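You operate a simulated robot arm through the tools that you are given. There is no shell and no other tool.

You are at the controls of a simulated robot arm. One attempt, no reset.

TASK
Slot the yellow divider into the orange guides and part the two packs.
Fine: pegs pack on the narrow side, rings pack on the wide side of the blue tote. Set down upright: what you pick out.

Only the result counts: the job must be done as asked and must still hold three seconds after the hand-in. Knocking over, shifting, dropping, spilling or breaking anything else fails it.

THE ROBOT
A 6-joint arm with a two-finger parallel gripper, fixed in place. Base frame: the origin is on the floor under the middle of its stand, x ahead of it, y to its left, z up; the work surface is at about z = 784. Units: mm, degrees, N and s.
With the tool pointing down near the work surface it reaches from about 260 to 680 mm from the base axis. Its first joint turns from -66.0 to 66.0 degrees. Payload 2.9 kg.
The tool frame sits at the grasp point between the pads (the TCP): z along the fingers, y along the line on which they close. The tips reach 30 mm beyond it. Largest opening 110 mm; finger width 20, thickness 10; the body of the gripper, 48 by 112 mm, starts 55 mm behind the TCP.
Orientation is that of the tool frame in the base frame, as a unit quaternion [x, y, z, w]. With the fingers straight down and closing along the base's y, the tool's x points along the base's -x, its y along +y and its z along -z.

THE INTERFACE
- The arm moves only by the tool play_rows. Its arguments are lists of equal length, an entry for each row: "angular": the turn, a rotation vector about the tool's x, y, z in units of 90 degrees (1.0 is 90 degrees), a list of three; "offset": the shift along the tool's x, y, z in units of 150 mm (1.0 is 150 mm), a list of three; "gripper": the closure, from 0 (fully open) to 1 (shut). In form: {"angular": [[ax, ay, az], ...], "offset": [[dx, dy, dz], ...], "gripper": [gripper, ...]}. A call has 1 to 20 rows; each row is the pose to reach, as a shift and turn from the pose commanded when the call began, along the tool's axes at that moment. A call with a number of a shift or a turn outside -1 to 1 is refused whole. Rows are played at 5 a second. More than 50 mm and 8.6 degrees between two rows, or a gripper value outside its range, and nothing of the call is played. A pose out of reach is approached as far as the arm can. The call stops where the force on the tool passes 40 N (or 10 N more than at its start, if that is more) or the arm is blocked; 0.2 s more then pass. Each finger travels about 108 mm/s and halts on what it meets, pressing with about 32 N; the grip force reading is that of the motor and also rises with nothing between the fingers. The clock runs only during rows and for 0.2 s after the last one: add rows that repeat a pose to give the fingers time. The reply holds the time, the measured pose of the TCP, the force on the tool along the base axes, the opening and the grip force, in the units named above and with some noise, with the torque about the TCP (base axes, N m) and any sound that the robot's microphone picked up.
- Cameras (640 x 400 px; columns grow to the right, rows downward): "scene" is fixed at [77, 437.4, 1378.5]; the picture's right is [-0.74, -0.68, 0.00], its down [-0.41, 0.45, -0.79] and it looks along [0.53, -0.58, -0.61] (base axes); focal length 278 px, centre (320, 200). "wrist" rides on the gripper at [72, 17, -103] in the tool frame; the picture's right is [-0.23, 0.97, 0.00], its down [-0.76, -0.18, -0.62] and it looks along [-0.61, -0.14, 0.78] (tool axes); focal length 222 px, centre (320, 200). There is no depth. A picture from a camera that has moved, and an enlarged one, comes with that camera's place and axes in the base frame and with its lens.
- capture(camera): a new picture of that camera. No time passes.
- enlarge(camera, box): a new picture of the part [left, top, right, bottom] of that camera's present view, enlarged. No time passes.
- close_job(): hands the job in; it is judged then, once.

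Places have to be worked out from the pictures, the camera data and where the tool is seen. Open the gripper and draw the arm clear of the work before you hand the job in, unless the task says otherwise.

The tools are called by a JSON object that holds its "op" and its "data". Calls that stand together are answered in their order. play_rows: Moves the arm, as the interface text tells. Its arguments: {"type":"object","properties":{"angular":{"type":"array"},"offset":{"type":"array"},"gripper":{"type":"array"}},"required":["angular","offset","gripper"]} The other tools are called the same way: capture (camera) takes a picture; enlarge (camera, box) takes an enlarged picture of a part of a camera's view; close_job () hands the job in.

At the start:

```text
t: 0.0
tool_pos: [385.8, -47.4, 1193.8]
ee_rot: [0.0, 1.0, 0.0, 0.001]
ft_force: [-0.2, -0.2, 0.4]
torque: [0.02, 0.0, 0.01]
finger_gap: 109.9
finger_force: 0.2
```

scene: 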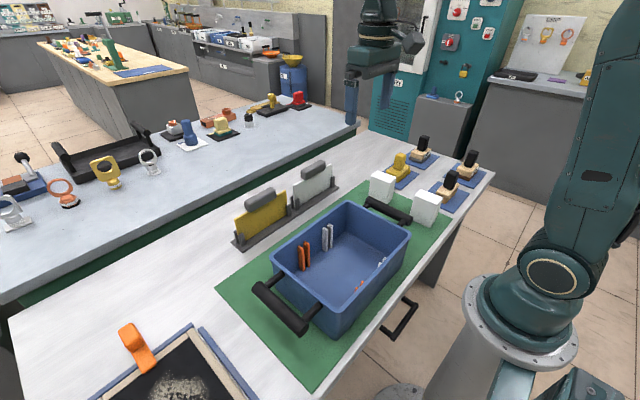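
wrist: 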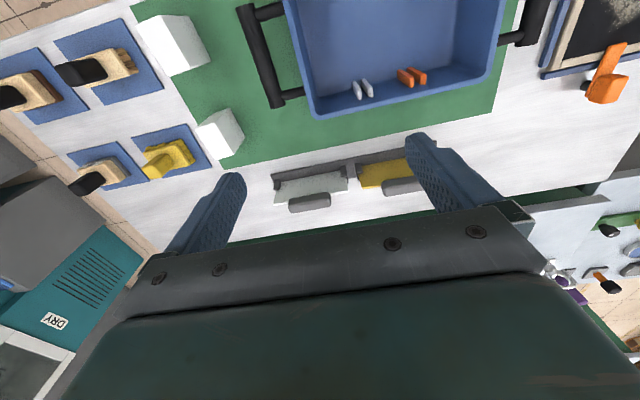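

The first pictures show a blue tote with orange and light grey guides inside, and a rack holding a yellow and a grey divider; two white packs sit near the tote. I'll enlarge for details.

{"op": "enlarge", "data": {"camera": "scene", "box": [210, 150, 450, 300]}}

{"op": "enlarge", "data": {"camera": "scene", "box": [350, 120, 510, 230]}}

{"op": "enlarge", "data": {"camera": "wrist", "box": [130, 0, 560, 220]}}

{"op": "enlarge", "data": {"camera": "scene", "box": [250, 190, 420, 350]}}

```text
2.67 times, centred on (330, 225) of scene
camera zoom: at [77.0, 437.4, 1378.5], right [-0.74, -0.68, 0.0], down [-0.41, 0.45, -0.79], along [0.53, -0.58, -0.61], focal length 742 px, centre (293, 133)
```

zoom: 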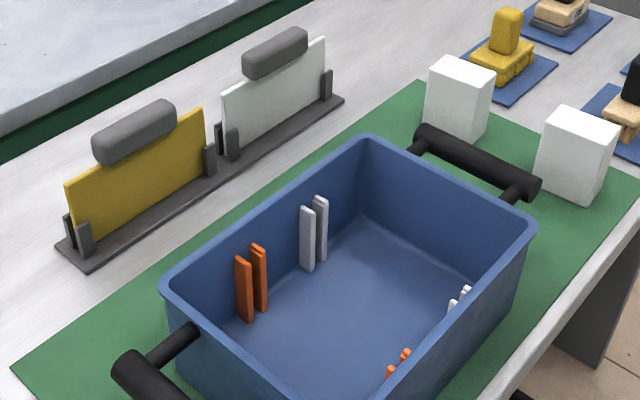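

```text
3.64 times, centred on (430, 175) of scene
camera zoom: at [77.0, 437.4, 1378.5], right [-0.74, -0.68, 0.0], down [-0.41, 0.45, -0.79], along [0.53, -0.58, -0.61], focal length 1012 px, centre (-80, 291)
```

zoom: 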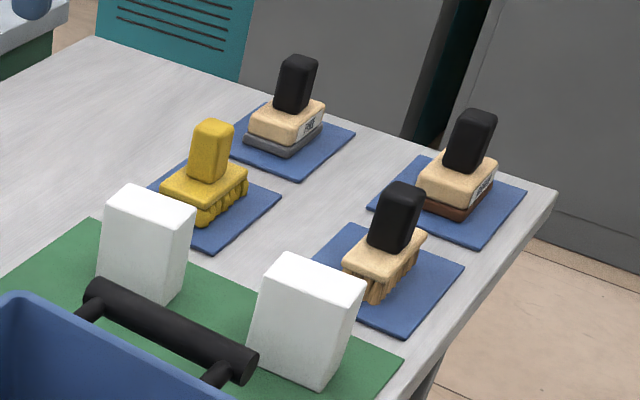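

```text
1.49 times, centred on (345, 110) of wrist
camera zoom: at [312.7, -29.3, 1296.7], right [0.23, 0.97, 0.0], down [0.76, -0.18, 0.62], along [0.61, -0.14, -0.78], focal length 331 px, centre (283, 334)
```

zoom: 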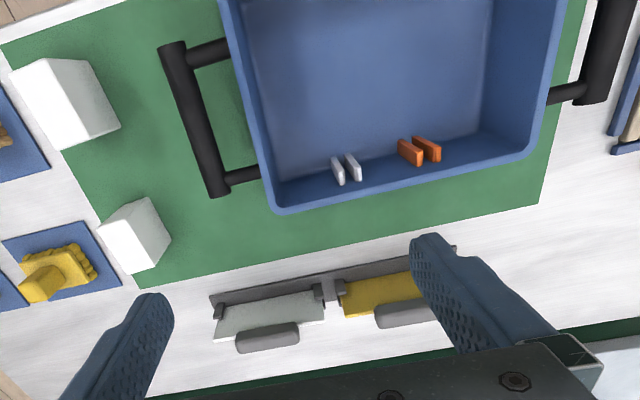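

```text
2.50 times, centred on (335, 270) of scene
camera zoom: at [77.0, 437.4, 1378.5], right [-0.74, -0.68, 0.0], down [-0.41, 0.45, -0.79], along [0.53, -0.58, -0.61], focal length 696 px, centre (282, 25)
```

zoom: 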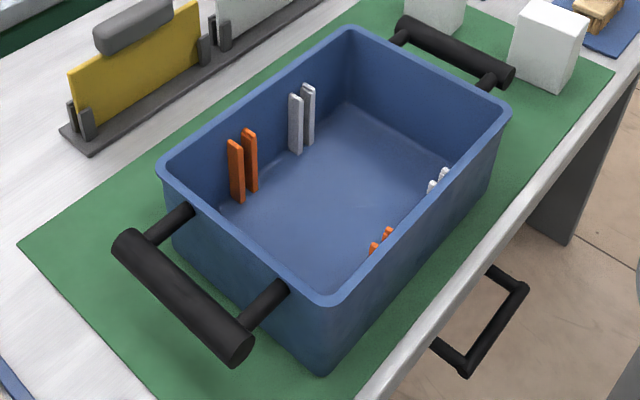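

The two packs look blank from this side, so their labels must face away. I'll swing the wrist round towards -y so its camera looks back at the packs' hidden faces.

{"op": "play_rows", "data": {"angular": [[0, 0, -0.0833], [0, 0, -0.1667], [0, 0, -0.25], [0, 0, -0.3333], [0, 0, -0.4167], [0, 0, -0.5], [0, 0, -0.5833], [0, 0, -0.6667], [0, 0, -0.75], [0, 0, -0.8333], [0, 0, -0.9167], [0, 0, -1.0]], "offset": [[0, -0.0833, 0], [0, -0.1667, 0], [0, -0.25, 0], [0, -0.3333, 0], [0, -0.4167, 0], [0, -0.5, 0], [0, -0.5833, 0], [0, -0.6667, 0], [0, -0.75, 0], [0, -0.8333, 0], [0, -0.9167, 0], [0, -1.0, 0]], "gripper": [0, 0, 0, 0, 0, 0, 0, 0, 0, 0, 0, 0]}}

```text
t: 2.6
tool_pos: [386.5, -197.9, 1192.9]
ee_rot: [0.708, -0.706, 0.0, 0.0]
ft_force: [0.4, 0.1, 0.3]
torque: [0.02, 0.04, 0.01]
finger_gap: 110.0
finger_force: 0.1
```

The tool is now turned with its x along base -y. I move on to -y and down so the camera looks at the packs' -y faces.

{"op": "play_rows", "data": {"angular": [[0, 0, 0], [0, 0, 0], [0, 0, 0], [0, 0, 0], [0, 0, 0]], "offset": [[0.2, 0, 0.1], [0.4, 0, 0.2], [0.6, 0, 0.3], [0.8, 0, 0.4], [1.0, 0, 0.5]], "gripper": [0, 0, 0, 0, 0]}}

{"op": "capture", "data": {"camera": "wrist"}}

```text
t: 3.8
tool_pos: [386.0, -347.2, 1117.2]
ee_rot: [0.707, -0.707, 0.0, 0.0]
ft_force: [0.0, -0.9, 0.3]
torque: [0.01, 0.03, 0.0]
finger_gap: 110.3
finger_force: 0.1
```

```text
taken
camera wrist: at [368.4, -419.2, 1220.9], right [-0.97, 0.23, 0.0], down [0.18, 0.76, 0.62], along [0.14, 0.61, -0.78], focal length 222 px, centre (320, 200)
```

wrist: 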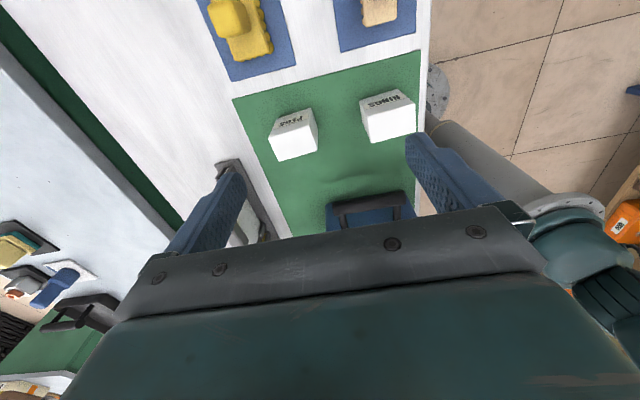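

The -y faces carry print; I enlarge to read it.

{"op": "enlarge", "data": {"camera": "wrist", "box": [260, 80, 430, 170]}}

{"op": "enlarge", "data": {"camera": "wrist", "box": [200, 0, 440, 150]}}

```text
3.76 times, centred on (345, 125) of wrist
camera zoom: at [368.4, -419.2, 1220.9], right [-0.97, 0.23, 0.0], down [0.18, 0.76, 0.62], along [0.14, 0.61, -0.78], focal length 836 px, centre (226, 482)
```

zoom: 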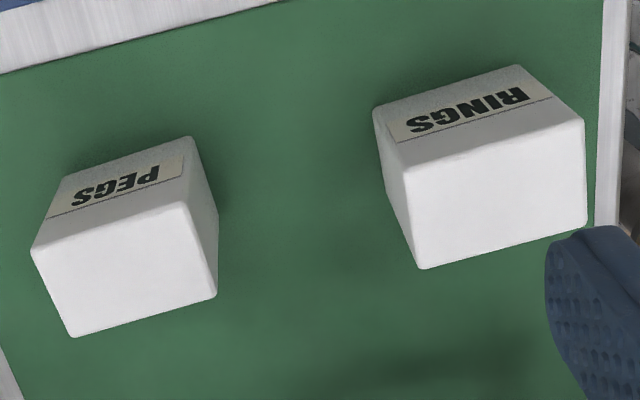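

```text
2.67 times, centred on (320, 75) of wrist
camera zoom: at [368.4, -419.2, 1220.9], right [-0.97, 0.23, 0.0], down [0.18, 0.76, 0.62], along [0.14, 0.61, -0.78], focal length 592 px, centre (320, 533)
```

zoom: 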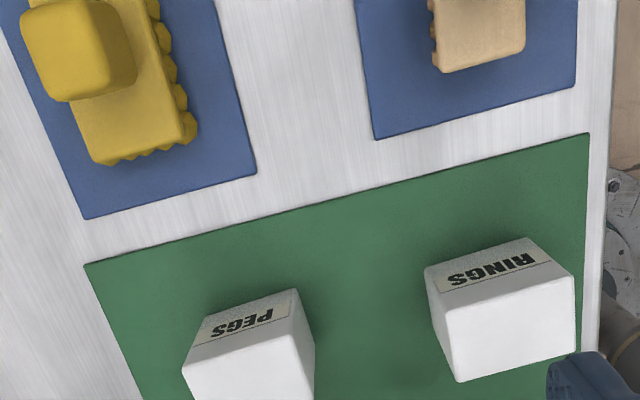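

PEGS is the far pack (centre about x 449, y -272) and RINGS the near one (about x 287, y -270), both roughly 71 x 46 x 88 mm. Now I bring the camera over the tote to measure the guides.

{"op": "play_rows", "data": {"angular": [[0, 0, 0], [0, 0, 0], [0, 0, 0], [0, 0, 0]], "offset": [[-0.25, 0.075, 0], [-0.5, 0.15, 0], [-0.75, 0.225, 0], [-1.0, 0.3, 0]], "gripper": [0, 0, 0, 0]}}

{"op": "play_rows", "data": {"angular": [[0, 0, 0], [0, 0, 0], [0, 0, 0], [0, 0, 0]], "offset": [[-0.25, 0, 0], [-0.5, 0, 0], [-0.75, 0, 0], [-1.0, 0, 0]], "gripper": [0, 0, 0, 0]}}

{"op": "play_rows", "data": {"angular": [[0, 0, 0], [0, 0, 0], [0, 0, 0], [0, 0, 0]], "offset": [[-0.25, 0, 0.1], [-0.5, 0, 0.2], [-0.75, 0, 0.3], [-1.0, 0, 0.4]], "gripper": [0, 0, 0, 0]}}

{"op": "capture", "data": {"camera": "wrist"}}

```text
t: 4.8
tool_pos: [341.4, -198.2, 1116.9]
ee_rot: [-0.707, 0.707, -0.001, 0.0]
ft_force: [0.3, 0.2, -0.2]
torque: [-0.01, 0.03, -0.03]
finger_gap: 110.2
finger_force: 0.2
```

```text
t: 5.8
tool_pos: [341.4, -46.7, 1118.5]
ee_rot: [0.707, -0.707, 0.0, 0.0]
ft_force: [-0.1, -0.4, -0.2]
torque: [0.01, -0.01, -0.01]
finger_gap: 110.2
finger_force: 0.1
```

```text
t: 6.8
tool_pos: [339.7, 102.3, 1059.7]
ee_rot: [-0.707, 0.707, 0.0, 0.0]
ft_force: [-0.1, 0.2, 0.3]
torque: [-0.04, 0.03, 0.02]
finger_gap: 110.0
finger_force: 0.1
```

```text
taken
camera wrist: at [322.6, 31.9, 1161.9], right [-0.97, 0.23, 0.0], down [0.18, 0.76, 0.62], along [0.14, 0.61, -0.78], focal length 222 px, centre (320, 200)
```

wrist: 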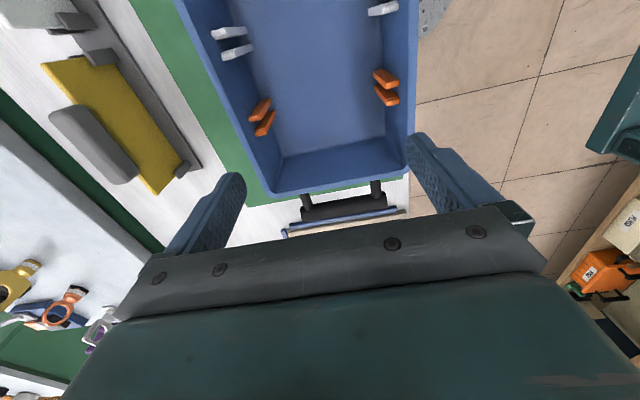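

The wrist now sees both orange guide pairs and the divider in its rack. I enlarge both areas to measure.

{"op": "enlarge", "data": {"camera": "wrist", "box": [170, 0, 430, 200]}}

{"op": "enlarge", "data": {"camera": "wrist", "box": [230, 60, 310, 145]}}

{"op": "enlarge", "data": {"camera": "wrist", "box": [350, 50, 420, 115]}}

{"op": "enlarge", "data": {"camera": "wrist", "box": [20, 0, 230, 210]}}

```text
2.00 times, centred on (300, 100) of wrist
camera zoom: at [322.6, 31.9, 1161.9], right [-0.97, 0.23, 0.0], down [0.18, 0.76, 0.62], along [0.14, 0.61, -0.78], focal length 444 px, centre (360, 400)
```

zoom: 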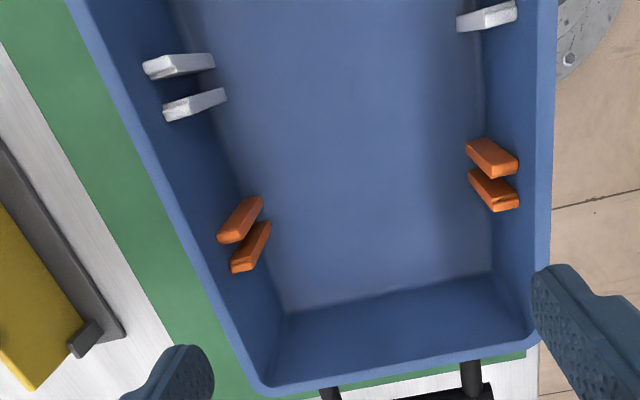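

```text
4.71 times, centred on (270, 102) of wrist
camera zoom: at [322.6, 31.9, 1161.9], right [-0.97, 0.23, 0.0], down [0.18, 0.76, 0.62], along [0.14, 0.61, -0.78], focal length 1045 px, centre (555, 659)
```

zoom: 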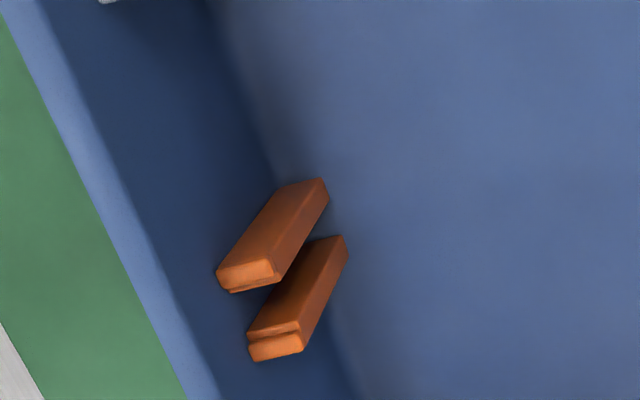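

```text
6.15 times, centred on (385, 82) of wrist
camera zoom: at [322.6, 31.9, 1161.9], right [-0.97, 0.23, 0.0], down [0.18, 0.76, 0.62], along [0.14, 0.61, -0.78], focal length 1367 px, centre (-80, 923)
```

zoom: 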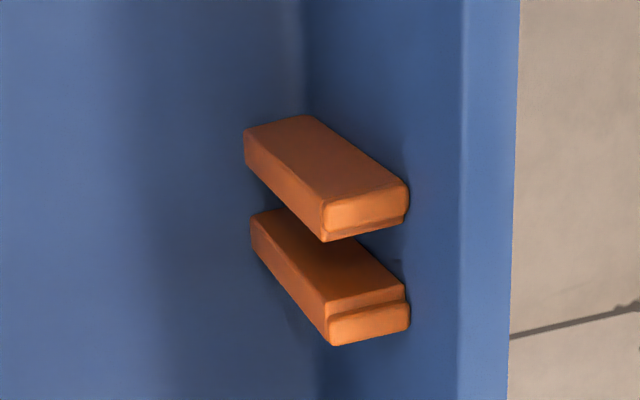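

```text
1.90 times, centred on (125, 105) of wrist
camera zoom: at [322.6, 31.9, 1161.9], right [-0.97, 0.23, 0.0], down [0.18, 0.76, 0.62], along [0.14, 0.61, -0.78], focal length 423 px, centre (691, 381)
```

zoom: 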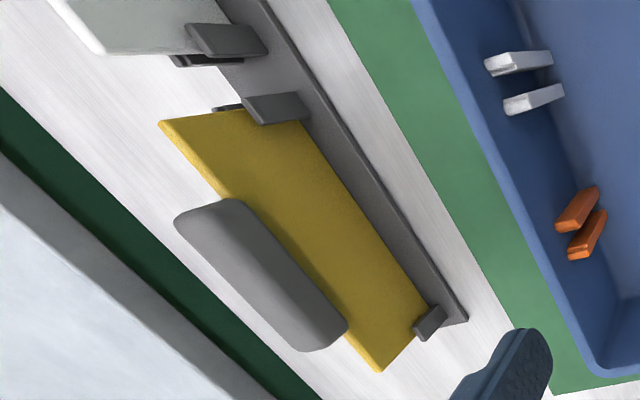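

The guides are two posts per side with a lead-in; I judge the slot centre at y≈118, posts' inner ends at x≈260 and 420, tops near z≈872. The divider stands near x≈625, y≈88; I go above it for a close look.

{"op": "play_rows", "data": {"angular": [[0, 0, 0], [0, 0, 0], [0, 0, 0], [0, 0, 0]], "offset": [[0.02, -0.25, 0], [0.04, -0.5, 0], [0.07, -0.75, 0], [0.093, -1.0, 0]], "gripper": [0, 0, 0, 0]}}

{"op": "play_rows", "data": {"angular": [[0, 0, 0], [0, 0, 0], [0, 0, 0], [0, 0, 0]], "offset": [[0, -0.22, 0], [0, -0.44, 0], [0, -0.66, 0], [0, -0.87, 0]], "gripper": [0, 0, 0, 0]}}

{"op": "capture", "data": {"camera": "wrist"}}

{"op": "enlarge", "data": {"camera": "wrist", "box": [220, 40, 420, 200]}}

```text
t: 7.8
tool_pos: [491.6, 87.2, 1058.8]
ee_rot: [-0.707, 0.708, -0.001, 0.0]
ft_force: [-0.1, 1.1, -0.1]
torque: [0.0, -0.01, -0.03]
finger_gap: 110.1
finger_force: 0.1
```

```text
t: 8.8
tool_pos: [621.1, 88.3, 1057.6]
ee_rot: [0.707, -0.707, 0.0, 0.0]
ft_force: [0.0, -0.1, -0.1]
torque: [0.01, -0.02, 0.06]
finger_gap: 109.9
finger_force: 0.1
```

```text
taken
camera wrist: at [604.5, 17.1, 1161.6], right [-0.97, 0.23, 0.0], down [0.18, 0.76, 0.62], along [0.14, 0.61, -0.78], focal length 222 px, centre (320, 200)
```

wrist: 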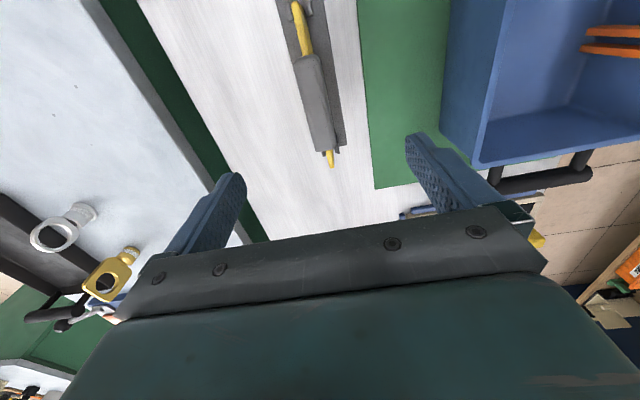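

```text
2.50 times, centred on (320, 120) of wrist
camera zoom: at [604.5, 17.1, 1161.6], right [-0.97, 0.23, 0.0], down [0.18, 0.76, 0.62], along [0.14, 0.61, -0.78], focal length 555 px, centre (320, 400)
```

zoom: 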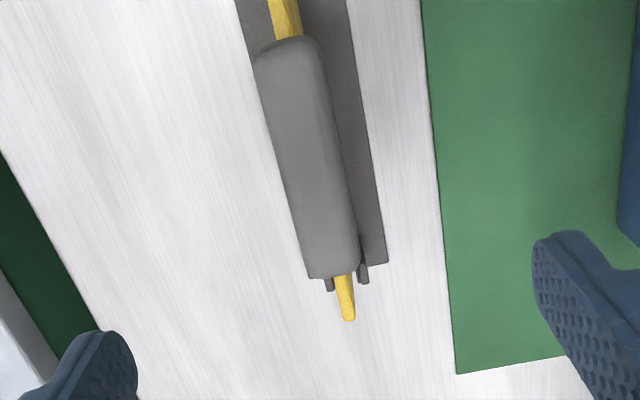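

From here the handle runs along y, centred about (624, 90), about 24 mm wide. I check its height and the plate's shape in the scene camera.

{"op": "enlarge", "data": {"camera": "scene", "box": [220, 160, 320, 250]}}

{"op": "capture", "data": {"camera": "scene"}}

```text
4.44 times, centred on (270, 205) of scene
camera zoom: at [77.0, 437.4, 1378.5], right [-0.74, -0.68, 0.0], down [-0.41, 0.45, -0.79], along [0.53, -0.58, -0.61], focal length 1237 px, centre (542, 178)
```

zoom: 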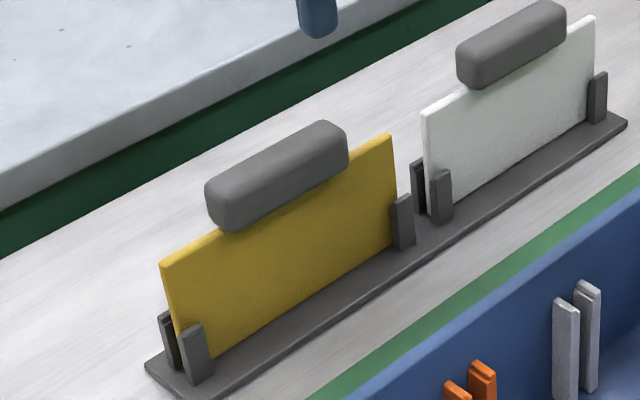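

```text
taken
```

scene: 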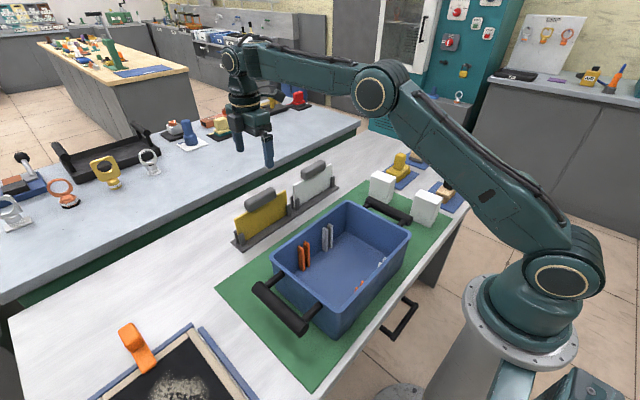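

The handle spans z≈886–916 and y≈43–141 at x≈624; the plate is about 184 mm long, bottom near z≈790. I narrow the fingers to about 60 mm, centre on the handle, and come down to z≈965 for a check.

{"op": "play_rows", "data": {"angular": [[0, 0, 0], [0, 0, 0], [0, 0, 0], [0, 0, 0]], "offset": [[-0.01, -0.02, 0.2], [-0.013, -0.02, 0.4], [-0.013, -0.02, 0.61], [-0.013, -0.02, 0.61]], "gripper": [0.2, 0.4, 0.45, 0.45]}}

{"op": "capture", "data": {"camera": "wrist"}}

{"op": "enlarge", "data": {"camera": "wrist", "box": [220, 40, 420, 200]}}

{"op": "enlarge", "data": {"camera": "scene", "box": [220, 140, 320, 250]}}

```text
t: 9.8
tool_pos: [624.7, 88.7, 966.6]
ee_rot: [-0.707, 0.707, 0.0, 0.0]
ft_force: [-1.0, 0.5, -0.1]
torque: [-0.01, 0.0, -0.03]
finger_gap: 60.4
finger_force: 0.1
```

```text
taken
camera wrist: at [606.7, 19.0, 1070.0], right [-0.97, 0.23, 0.0], down [0.18, 0.76, 0.62], along [0.14, 0.61, -0.78], focal length 222 px, centre (320, 200)
```

wrist: 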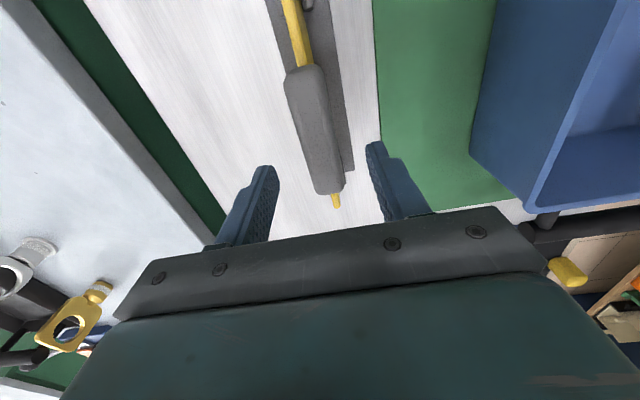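

```text
2.50 times, centred on (320, 120) of wrist
camera zoom: at [606.7, 19.0, 1070.0], right [-0.97, 0.23, 0.0], down [0.18, 0.76, 0.62], along [0.14, 0.61, -0.78], focal length 555 px, centre (320, 400)
```

zoom: 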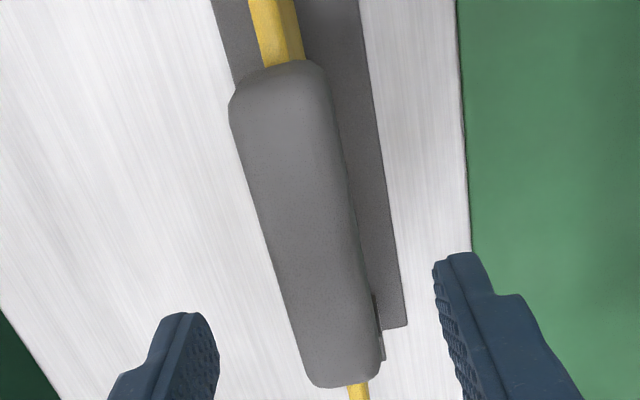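

```text
3.64 times, centred on (270, 195) of scene
camera zoom: at [77.0, 437.4, 1378.5], right [-0.74, -0.68, 0.0], down [-0.41, 0.45, -0.79], along [0.53, -0.58, -0.61], focal length 1012 px, centre (502, 218)
```

zoom: 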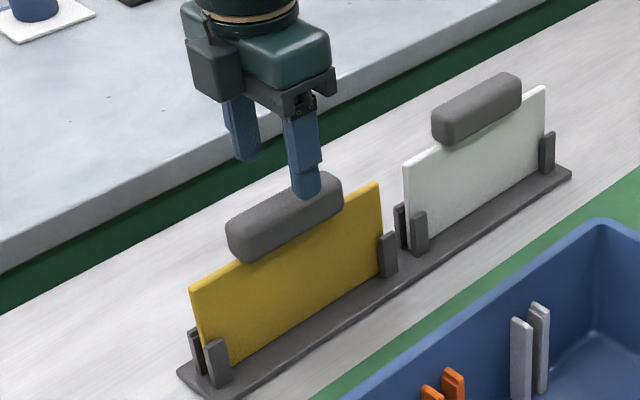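

The tool axis projects right on the handle's centre line. I turn about 1° to match its slight yaw, go down to z≈900 so the pads straddle the handle, and then close.

{"op": "play_rows", "data": {"angular": [[0, 0, 0.011], [0, 0, 0.011], [0, 0, 0.011], [0, 0, 0.011]], "offset": [[0, 0, 0.15], [0, 0, 0.3], [0, 0, 0.447], [0, 0, 0.447]], "gripper": [0.45, 0.45, 0.45, 0.45]}}

{"op": "enlarge", "data": {"camera": "scene", "box": [220, 140, 320, 250]}}

{"op": "enlarge", "data": {"camera": "wrist", "box": [220, 60, 420, 220]}}

```text
t: 10.8
tool_pos: [622.9, 90.7, 899.8]
ee_rot: [-0.701, 0.713, 0.0, 0.0]
ft_force: [0.5, 0.5, 0.1]
torque: [0.04, 0.02, 0.03]
finger_gap: 60.6
finger_force: 0.1
```

```text
3.64 times, centred on (270, 195) of scene
camera zoom: at [77.0, 437.4, 1378.5], right [-0.74, -0.68, 0.0], down [-0.41, 0.45, -0.79], along [0.53, -0.58, -0.61], focal length 1012 px, centre (502, 218)
```

zoom: 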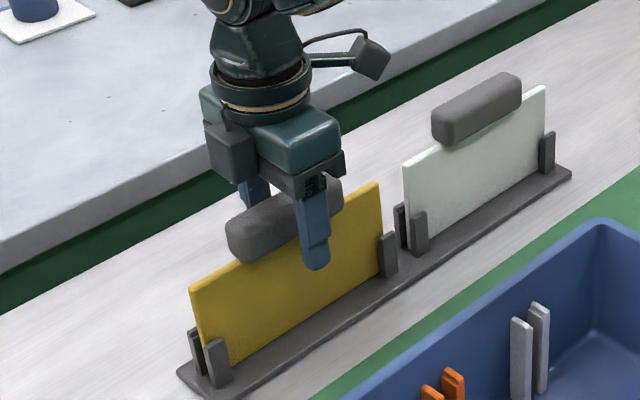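

```text
2.50 times, centred on (320, 140) of wrist
camera zoom: at [604.9, 19.5, 1003.0], right [-0.97, 0.24, 0.0], down [0.19, 0.76, 0.62], along [0.15, 0.6, -0.78], focal length 555 px, centre (320, 350)
```

zoom: 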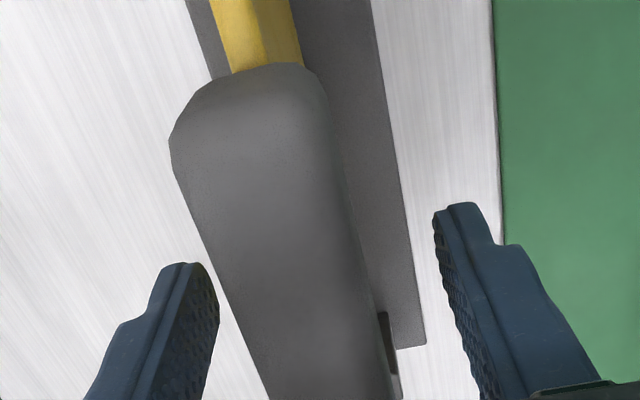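

The fingers straddle the handle with clear gaps. I close on it and watch gap and forces.

{"op": "play_rows", "data": {"angular": [[0, 0, 0], [0, 0, 0], [0, 0, 0], [0, 0, 0]], "offset": [[0, 0, 0], [0, 0, 0], [0, 0, 0], [0, 0, 0]], "gripper": [0.7, 1, 1, 1]}}

{"op": "enlarge", "data": {"camera": "wrist", "box": [220, 60, 420, 220]}}

{"op": "enlarge", "data": {"camera": "scene", "box": [220, 140, 320, 250]}}

```text
t: 11.8
tool_pos: [623.5, 91.4, 900.7]
ee_rot: [-0.7, 0.714, 0.0, 0.0]
ft_force: [2.1, -0.3, 0.0]
torque: [-0.01, -0.18, 0.2]
finger_gap: 27.6
finger_force: 32.2
```

```text
2.50 times, centred on (320, 140) of wrist
camera zoom: at [605.0, 19.6, 1003.4], right [-0.97, 0.24, 0.0], down [0.19, 0.76, 0.62], along [0.15, 0.6, -0.78], focal length 555 px, centre (320, 350)
```

zoom: 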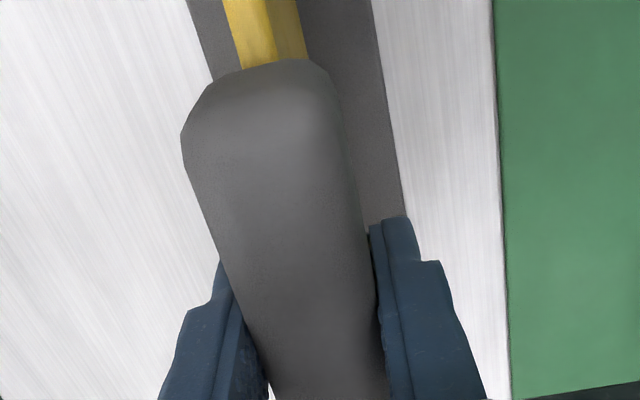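

```text
3.64 times, centred on (270, 195) of scene
camera zoom: at [77.1, 437.4, 1378.5], right [-0.74, -0.68, 0.0], down [-0.41, 0.45, -0.79], along [0.53, -0.58, -0.61], focal length 1012 px, centre (502, 218)
```

zoom: 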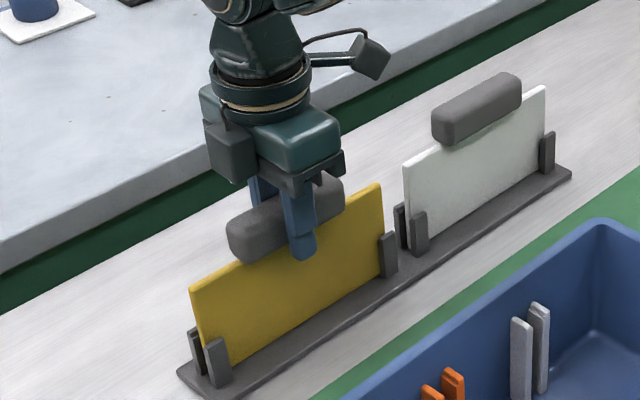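

The handle is gripped (gap 27.6 mm, 32 N). I lift straight up 150 mm.

{"op": "play_rows", "data": {"angular": [[0, 0, 0], [0, 0, 0], [0, 0, 0], [0, 0, 0], [0, 0, 0], [0, 0, 0], [0, 0, 0]], "offset": [[0, 0, -0.05], [0, 0, -0.15], [0, 0, -0.3], [0, 0, -0.5], [0, 0, -0.75], [0, 0, -1.0], [0, 0, -1.0]], "gripper": [1, 1, 1, 1, 1, 1, 1]}}

{"op": "capture", "data": {"camera": "scene"}}

{"op": "capture", "data": {"camera": "wrist"}}

```text
t: 13.4
tool_pos: [623.5, 90.2, 1049.4]
ee_rot: [-0.7, 0.714, 0.0, 0.0]
ft_force: [0.4, 0.3, -0.6]
torque: [0.01, -0.02, 0.01]
finger_gap: 27.7
finger_force: 31.8
```

```text
taken
```

scene: 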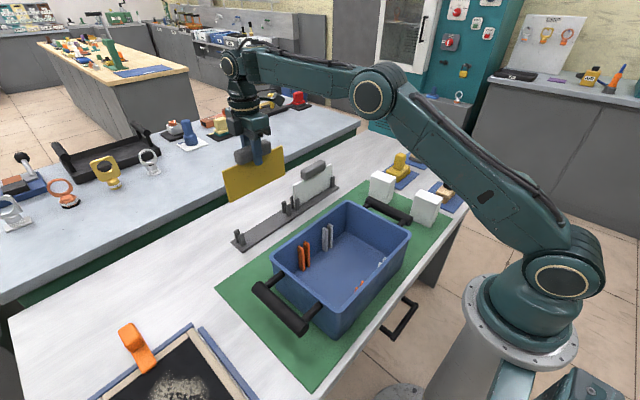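

```text
taken
camera wrist: at [605.7, 19.2, 1153.3], right [-0.97, 0.24, 0.0], down [0.19, 0.76, 0.62], along [0.15, 0.6, -0.78], focal length 222 px, centre (320, 200)
```

wrist: 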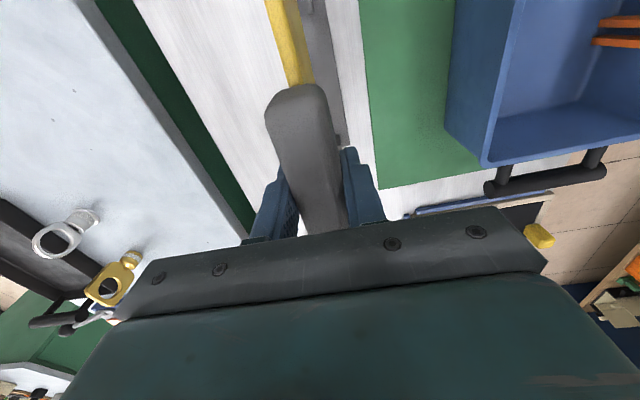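

The divider is out of the rack and hangs square. I raise it a little more while turning it 90° and bringing it toward the tote.

{"op": "play_rows", "data": {"angular": [[0, 0, 0], [0, 0, 0.0824], [0, 0, 0.1648], [0, 0, 0.2473], [0, 0, 0.3297], [0, 0, 0.4121], [0, 0, 0.4945], [0, 0, 0.5769], [0, 0, 0.6593], [0, 0, 0.7418], [0, 0, 0.8242], [0, 0, 0.9066], [0, 0, 0.989], [0, 0, 0.989]], "offset": [[0, 0, -0.15], [0, 0.08, -0.2], [0, 0.16, -0.2], [0, 0.25, -0.2], [0, 0.33, -0.2], [0, 0.41, -0.2], [0, 0.5, -0.2], [0, 0.58, -0.2], [0, 0.66, -0.2], [0, 0.75, -0.2], [0, 0.83, -0.2], [0, 0.92, -0.2], [0, 1.0, -0.2], [0, 1.0, -0.2]], "gripper": [1, 1, 1, 1, 1, 1, 1, 1, 1, 1, 1, 1, 1, 1]}}

{"op": "capture", "data": {"camera": "scene"}}

{"op": "capture", "data": {"camera": "wrist"}}

```text
t: 16.4
tool_pos: [473.6, 94.1, 1080.0]
ee_rot: [0.001, 1.0, 0.0, 0.0]
ft_force: [-0.1, 0.3, -1.1]
torque: [-0.04, 0.01, -0.02]
finger_gap: 27.5
finger_force: 32.0
```

```text
taken
```

scene: 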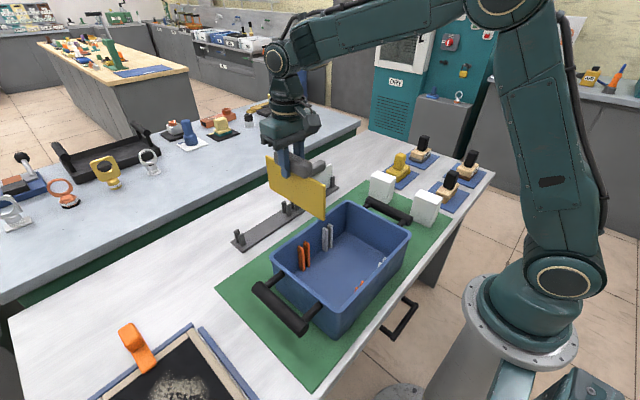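

```text
taken
camera wrist: at [401.1, 111.4, 1183.5], right [0.23, 0.97, 0.0], down [0.76, -0.18, 0.62], along [0.61, -0.14, -0.78], focal length 222 px, centre (320, 200)
```

wrist: 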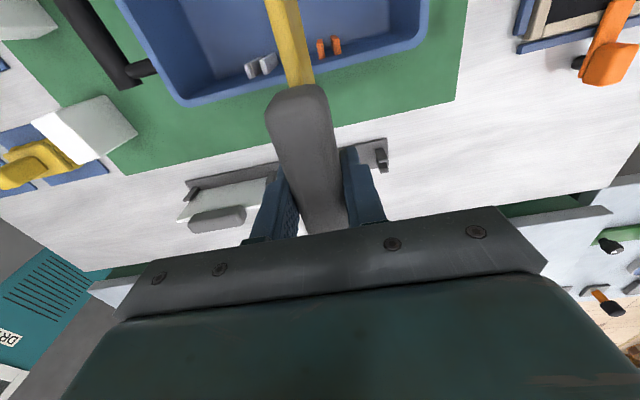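

The divider now lies along x. I zoom in on the wrist view to check the plate's alignment with the tool and its thickness.

{"op": "enlarge", "data": {"camera": "wrist", "box": [220, 0, 380, 100]}}

{"op": "enlarge", "data": {"camera": "wrist", "box": [220, 70, 420, 240]}}

{"op": "enlarge", "data": {"camera": "scene", "box": [240, 120, 360, 230]}}

```text
4.00 times, centred on (300, 50) of wrist
camera zoom: at [401.1, 111.4, 1183.5], right [0.23, 0.97, 0.0], down [0.76, -0.18, 0.62], along [0.61, -0.14, -0.78], focal length 888 px, centre (400, 800)
```

zoom: 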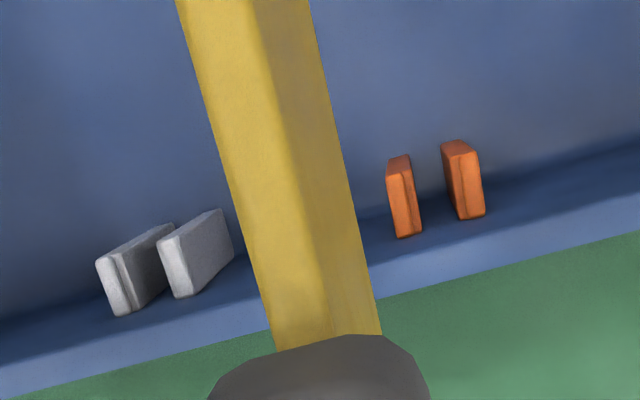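

```text
2.35 times, centred on (320, 155) of wrist
camera zoom: at [401.1, 111.4, 1183.5], right [0.23, 0.97, 0.0], down [0.76, -0.18, 0.62], along [0.61, -0.14, -0.78], focal length 523 px, centre (320, 306)
```

zoom: 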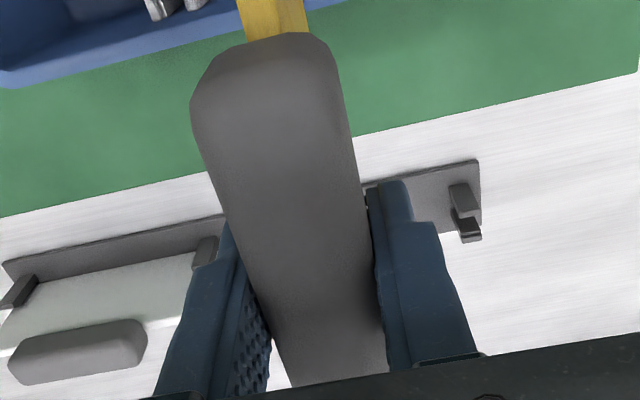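

```text
3.64 times, centred on (300, 175) of scene
camera zoom: at [77.0, 437.4, 1378.5], right [-0.74, -0.68, 0.0], down [-0.41, 0.45, -0.79], along [0.53, -0.58, -0.61], focal length 1012 px, centre (393, 291)
```

zoom: 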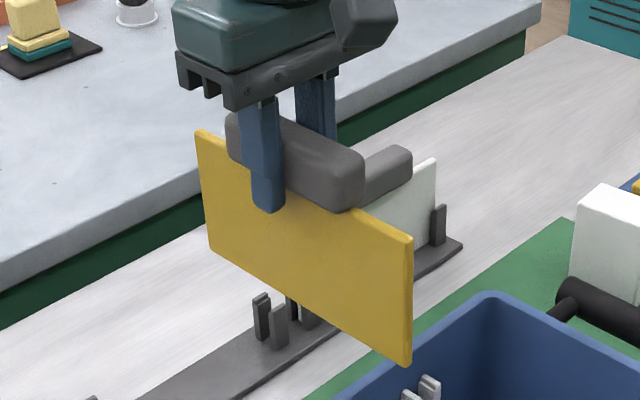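

The plate is centred on the tool plane and about 7–8 mm thick, and sits parallel to the tool. I zoom on the orange guides from this pose to refine the slot's y.

{"op": "enlarge", "data": {"camera": "wrist", "box": [308, 28, 356, 58]}}

{"op": "enlarge", "data": {"camera": "scene", "box": [285, 225, 335, 285]}}

{"op": "enlarge", "data": {"camera": "scene", "box": [340, 250, 400, 300]}}

```text
13.33 times, centred on (332, 43) of wrist
camera zoom: at [401.1, 111.4, 1183.5], right [0.23, 0.97, 0.0], down [0.76, -0.18, 0.62], along [0.61, -0.14, -0.78], focal length 2962 px, centre (160, 2293)
```

zoom: 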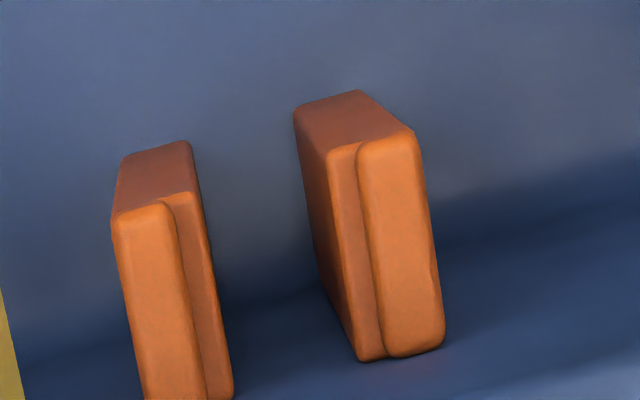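

```text
6.67 times, centred on (310, 255) of scene
camera zoom: at [77.0, 437.4, 1378.5], right [-0.74, -0.68, 0.0], down [-0.41, 0.45, -0.79], along [0.53, -0.58, -0.61], focal length 1856 px, centre (387, -167)
```

zoom: 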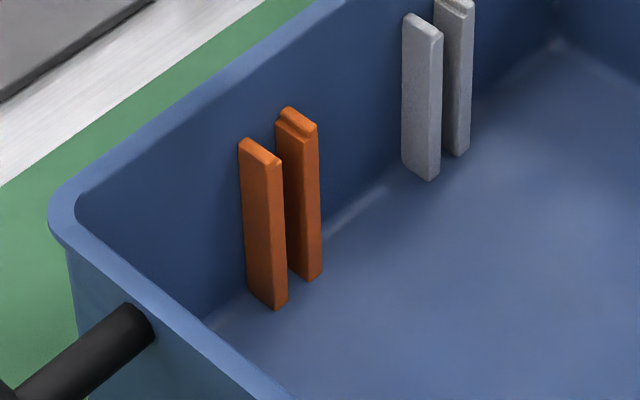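

```text
8.00 times, centred on (370, 275) of scene
camera zoom: at [77.0, 437.4, 1378.5], right [-0.74, -0.68, 0.0], down [-0.41, 0.45, -0.79], along [0.53, -0.58, -0.61], focal length 2227 px, centre (-80, -400)
```

zoom: 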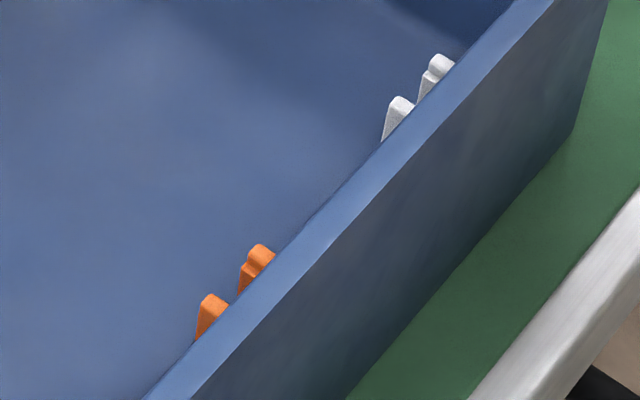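

The slot centre measures about 21.5 mm to +y of the present tool plane, 12 mm wide with lead-ins against a plate of ~8 mm; inner walls at x≈245 and 434. I carry the divider over the slot and down to just above the rim, then compare in the scene camera.

{"op": "play_rows", "data": {"angular": [[0, 0, 0], [0, 0, 0], [0, 0, 0], [0, 0, 0], [0, 0, 0], [0, 0, 0]], "offset": [[0.22, 0.036, 0], [0.44, 0.072, 0], [0.66, 0.108, 0], [0.883, 0.143, 0], [0.883, 0.143, 0.15], [0.883, 0.143, 0.27]], "gripper": [1, 1, 1, 1, 1, 1]}}

{"op": "enlarge", "data": {"camera": "scene", "box": [250, 130, 430, 330]}}

{"op": "capture", "data": {"camera": "wrist"}}

```text
t: 17.8
tool_pos: [340.5, 114.6, 1039.4]
ee_rot: [0.0, 1.0, 0.0, 0.0]
ft_force: [0.2, 1.4, -0.8]
torque: [0.01, 0.01, -0.02]
finger_gap: 27.6
finger_force: 31.4
```

```text
2.00 times, centred on (340, 230) of scene
camera zoom: at [77.0, 437.4, 1378.5], right [-0.74, -0.68, 0.0], down [-0.41, 0.45, -0.79], along [0.53, -0.58, -0.61], focal length 557 px, centre (280, 140)
```

zoom: 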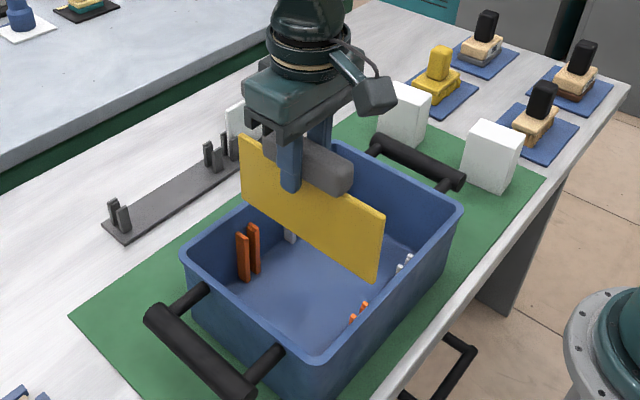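

```text
taken
camera wrist: at [268.2, 133.0, 1142.4], right [0.23, 0.97, 0.0], down [0.76, -0.18, 0.62], along [0.61, -0.14, -0.78], focal length 222 px, centre (320, 200)
```

wrist: 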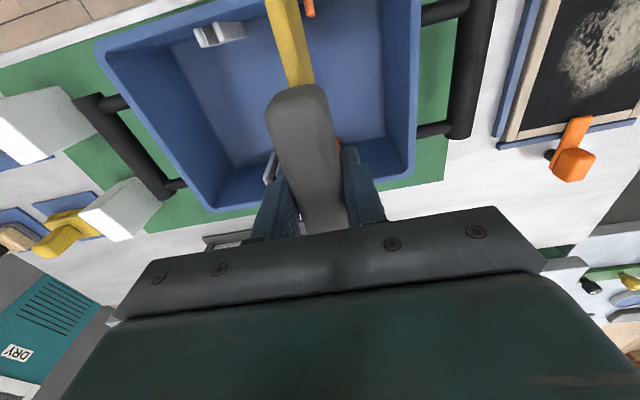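

I zoom the scene camera on both plate ends against the guides and rim.

{"op": "enlarge", "data": {"camera": "scene", "box": [270, 190, 334, 270]}}

{"op": "enlarge", "data": {"camera": "scene", "box": [340, 220, 404, 300]}}

{"op": "enlarge", "data": {"camera": "wrist", "box": [240, 0, 400, 100]}}

```text
5.00 times, centred on (302, 230) of scene
camera zoom: at [77.0, 437.4, 1378.5], right [-0.74, -0.68, 0.0], down [-0.41, 0.45, -0.79], along [0.53, -0.58, -0.61], focal length 1392 px, centre (410, 50)
```

zoom: 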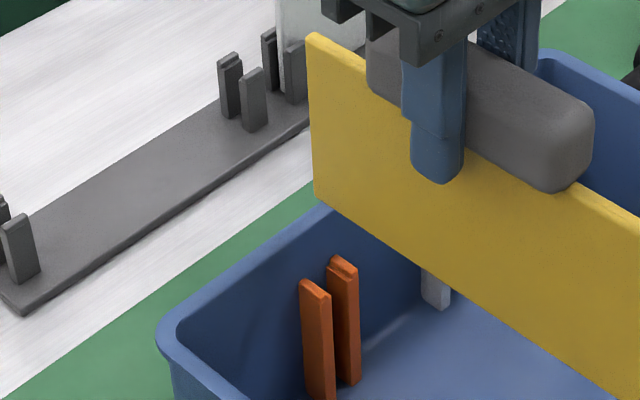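

```text
5.00 times, centred on (372, 260) of scene
camera zoom: at [77.0, 437.4, 1378.5], right [-0.74, -0.68, 0.0], down [-0.41, 0.45, -0.79], along [0.53, -0.58, -0.61], focal length 1392 px, centre (60, -100)
```

zoom: 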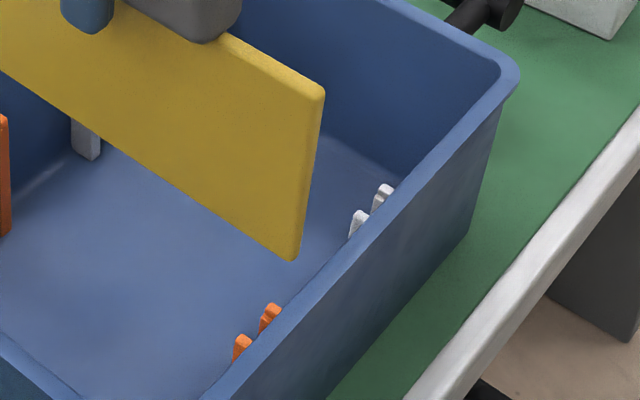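

```text
4.00 times, centred on (320, 50) of wrist
camera zoom: at [268.2, 133.0, 1142.4], right [0.23, 0.97, 0.0], down [0.76, -0.18, 0.62], along [0.61, -0.14, -0.78], focal length 888 px, centre (320, 800)
```

zoom: 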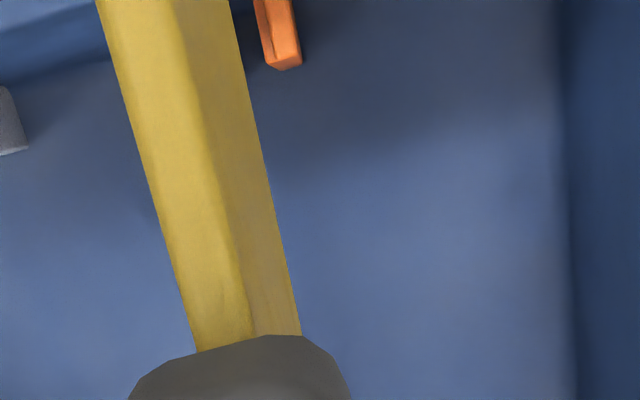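

I zoom the wrist camera closer on the near orange post beside the plate.

{"op": "enlarge", "data": {"camera": "wrist", "box": [258, 0, 322, 40]}}

{"op": "enlarge", "data": {"camera": "wrist", "box": [325, 120, 365, 160]}}

```text
10.00 times, centred on (290, 20) of wrist
camera zoom: at [268.2, 133.0, 1142.4], right [0.23, 0.97, 0.0], down [0.76, -0.18, 0.62], along [0.61, -0.14, -0.78], focal length 2221 px, centre (620, 2000)
```

zoom: 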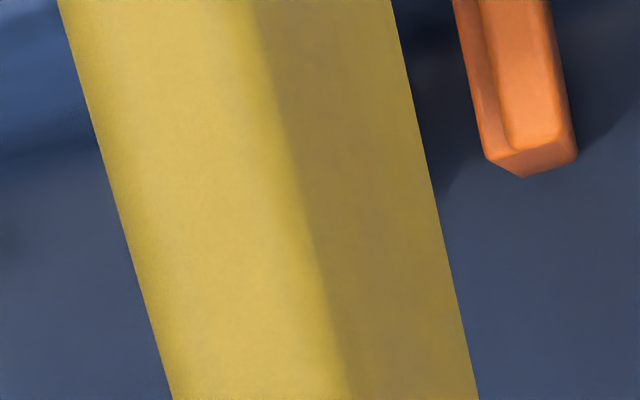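

```text
10.00 times, centred on (345, 140) of wrist
camera zoom: at [268.2, 133.0, 1142.4], right [0.23, 0.97, 0.0], down [0.76, -0.18, 0.62], along [0.61, -0.14, -0.78], focal length 2221 px, centre (70, 800)
```

zoom: 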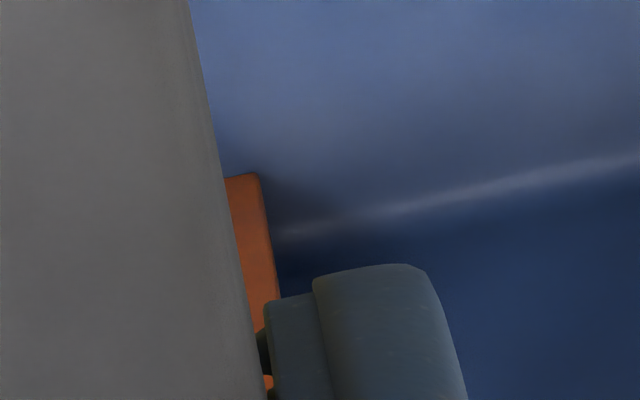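

The wrist view puts the slot only ~0.5 mm off the plate plane, but the scene view puts the plate's middle ~3 mm to -x of the guide centre. I shift +3 mm in x, +0.4 mm in y, lower the bottom edge to about rim level, and look again.

{"op": "play_rows", "data": {"angular": [[0, 0, 0], [0, 0, 0], [0, 0, 0]], "offset": [[-0.02, 0.003, 0], [-0.02, 0.003, 0.1], [-0.02, 0.003, 0.1]], "gripper": [1, 1, 1]}}

{"op": "enlarge", "data": {"camera": "scene", "box": [270, 200, 334, 280]}}

{"op": "enlarge", "data": {"camera": "scene", "box": [340, 230, 404, 310]}}

```text
t: 18.6
tool_pos: [344.7, 115.1, 1023.2]
ee_rot: [0.0, 1.0, 0.001, 0.0]
ft_force: [0.0, 0.3, -1.0]
torque: [-0.01, 0.01, 0.02]
finger_gap: 27.6
finger_force: 31.8
```

```text
5.00 times, centred on (302, 240) of scene
camera zoom: at [77.0, 437.4, 1378.5], right [-0.74, -0.68, 0.0], down [-0.41, 0.45, -0.79], along [0.53, -0.58, -0.61], focal length 1392 px, centre (410, 0)
```

zoom: 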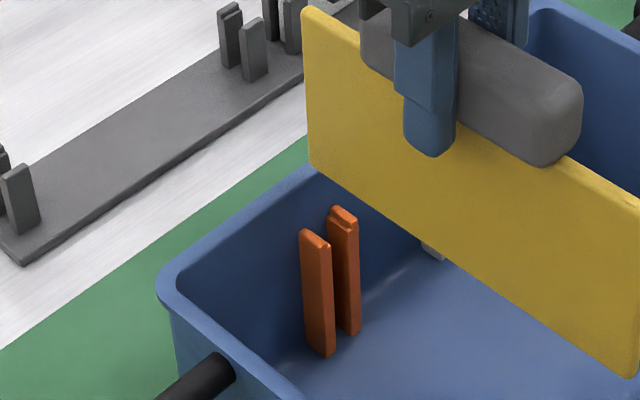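

```text
5.00 times, centred on (372, 270) of scene
camera zoom: at [77.0, 437.4, 1378.5], right [-0.74, -0.68, 0.0], down [-0.41, 0.45, -0.79], along [0.53, -0.58, -0.61], focal length 1392 px, centre (60, -150)
```

zoom: 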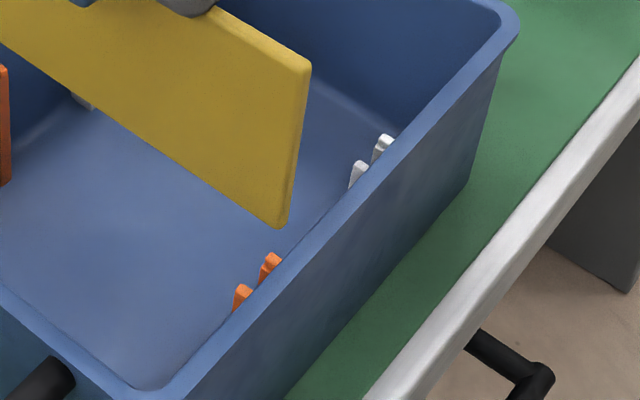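

I zoom in tighter at both bottom corners relative to the rim's inner edges.

{"op": "enlarge", "data": {"camera": "scene", "box": [272, 222, 312, 262]}}

{"op": "enlarge", "data": {"camera": "scene", "box": [348, 268, 388, 308]}}

```text
10.00 times, centred on (292, 242) of scene
camera zoom: at [77.0, 437.4, 1378.5], right [-0.74, -0.68, 0.0], down [-0.41, 0.45, -0.79], along [0.53, -0.58, -0.61], focal length 2784 px, centre (600, -220)
```

zoom: 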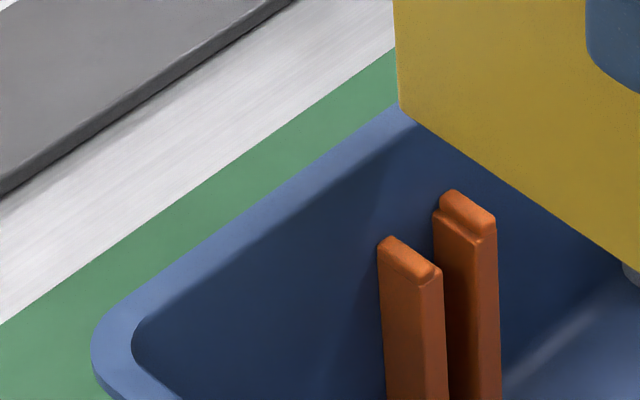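

```text
10.00 times, centred on (368, 288) of scene
camera zoom: at [77.0, 437.4, 1378.5], right [-0.74, -0.68, 0.0], down [-0.41, 0.45, -0.79], along [0.53, -0.58, -0.61], focal length 2784 px, centre (-160, -680)
```

zoom: 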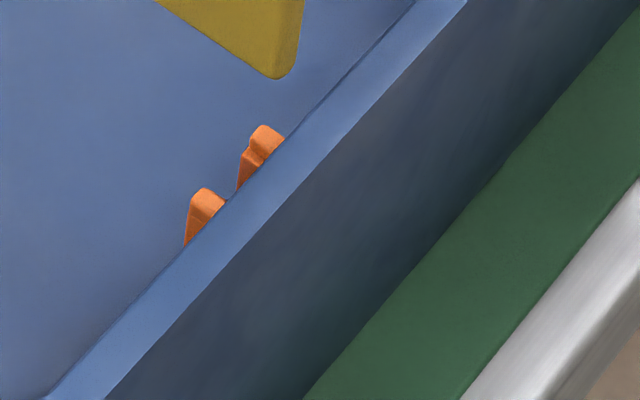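

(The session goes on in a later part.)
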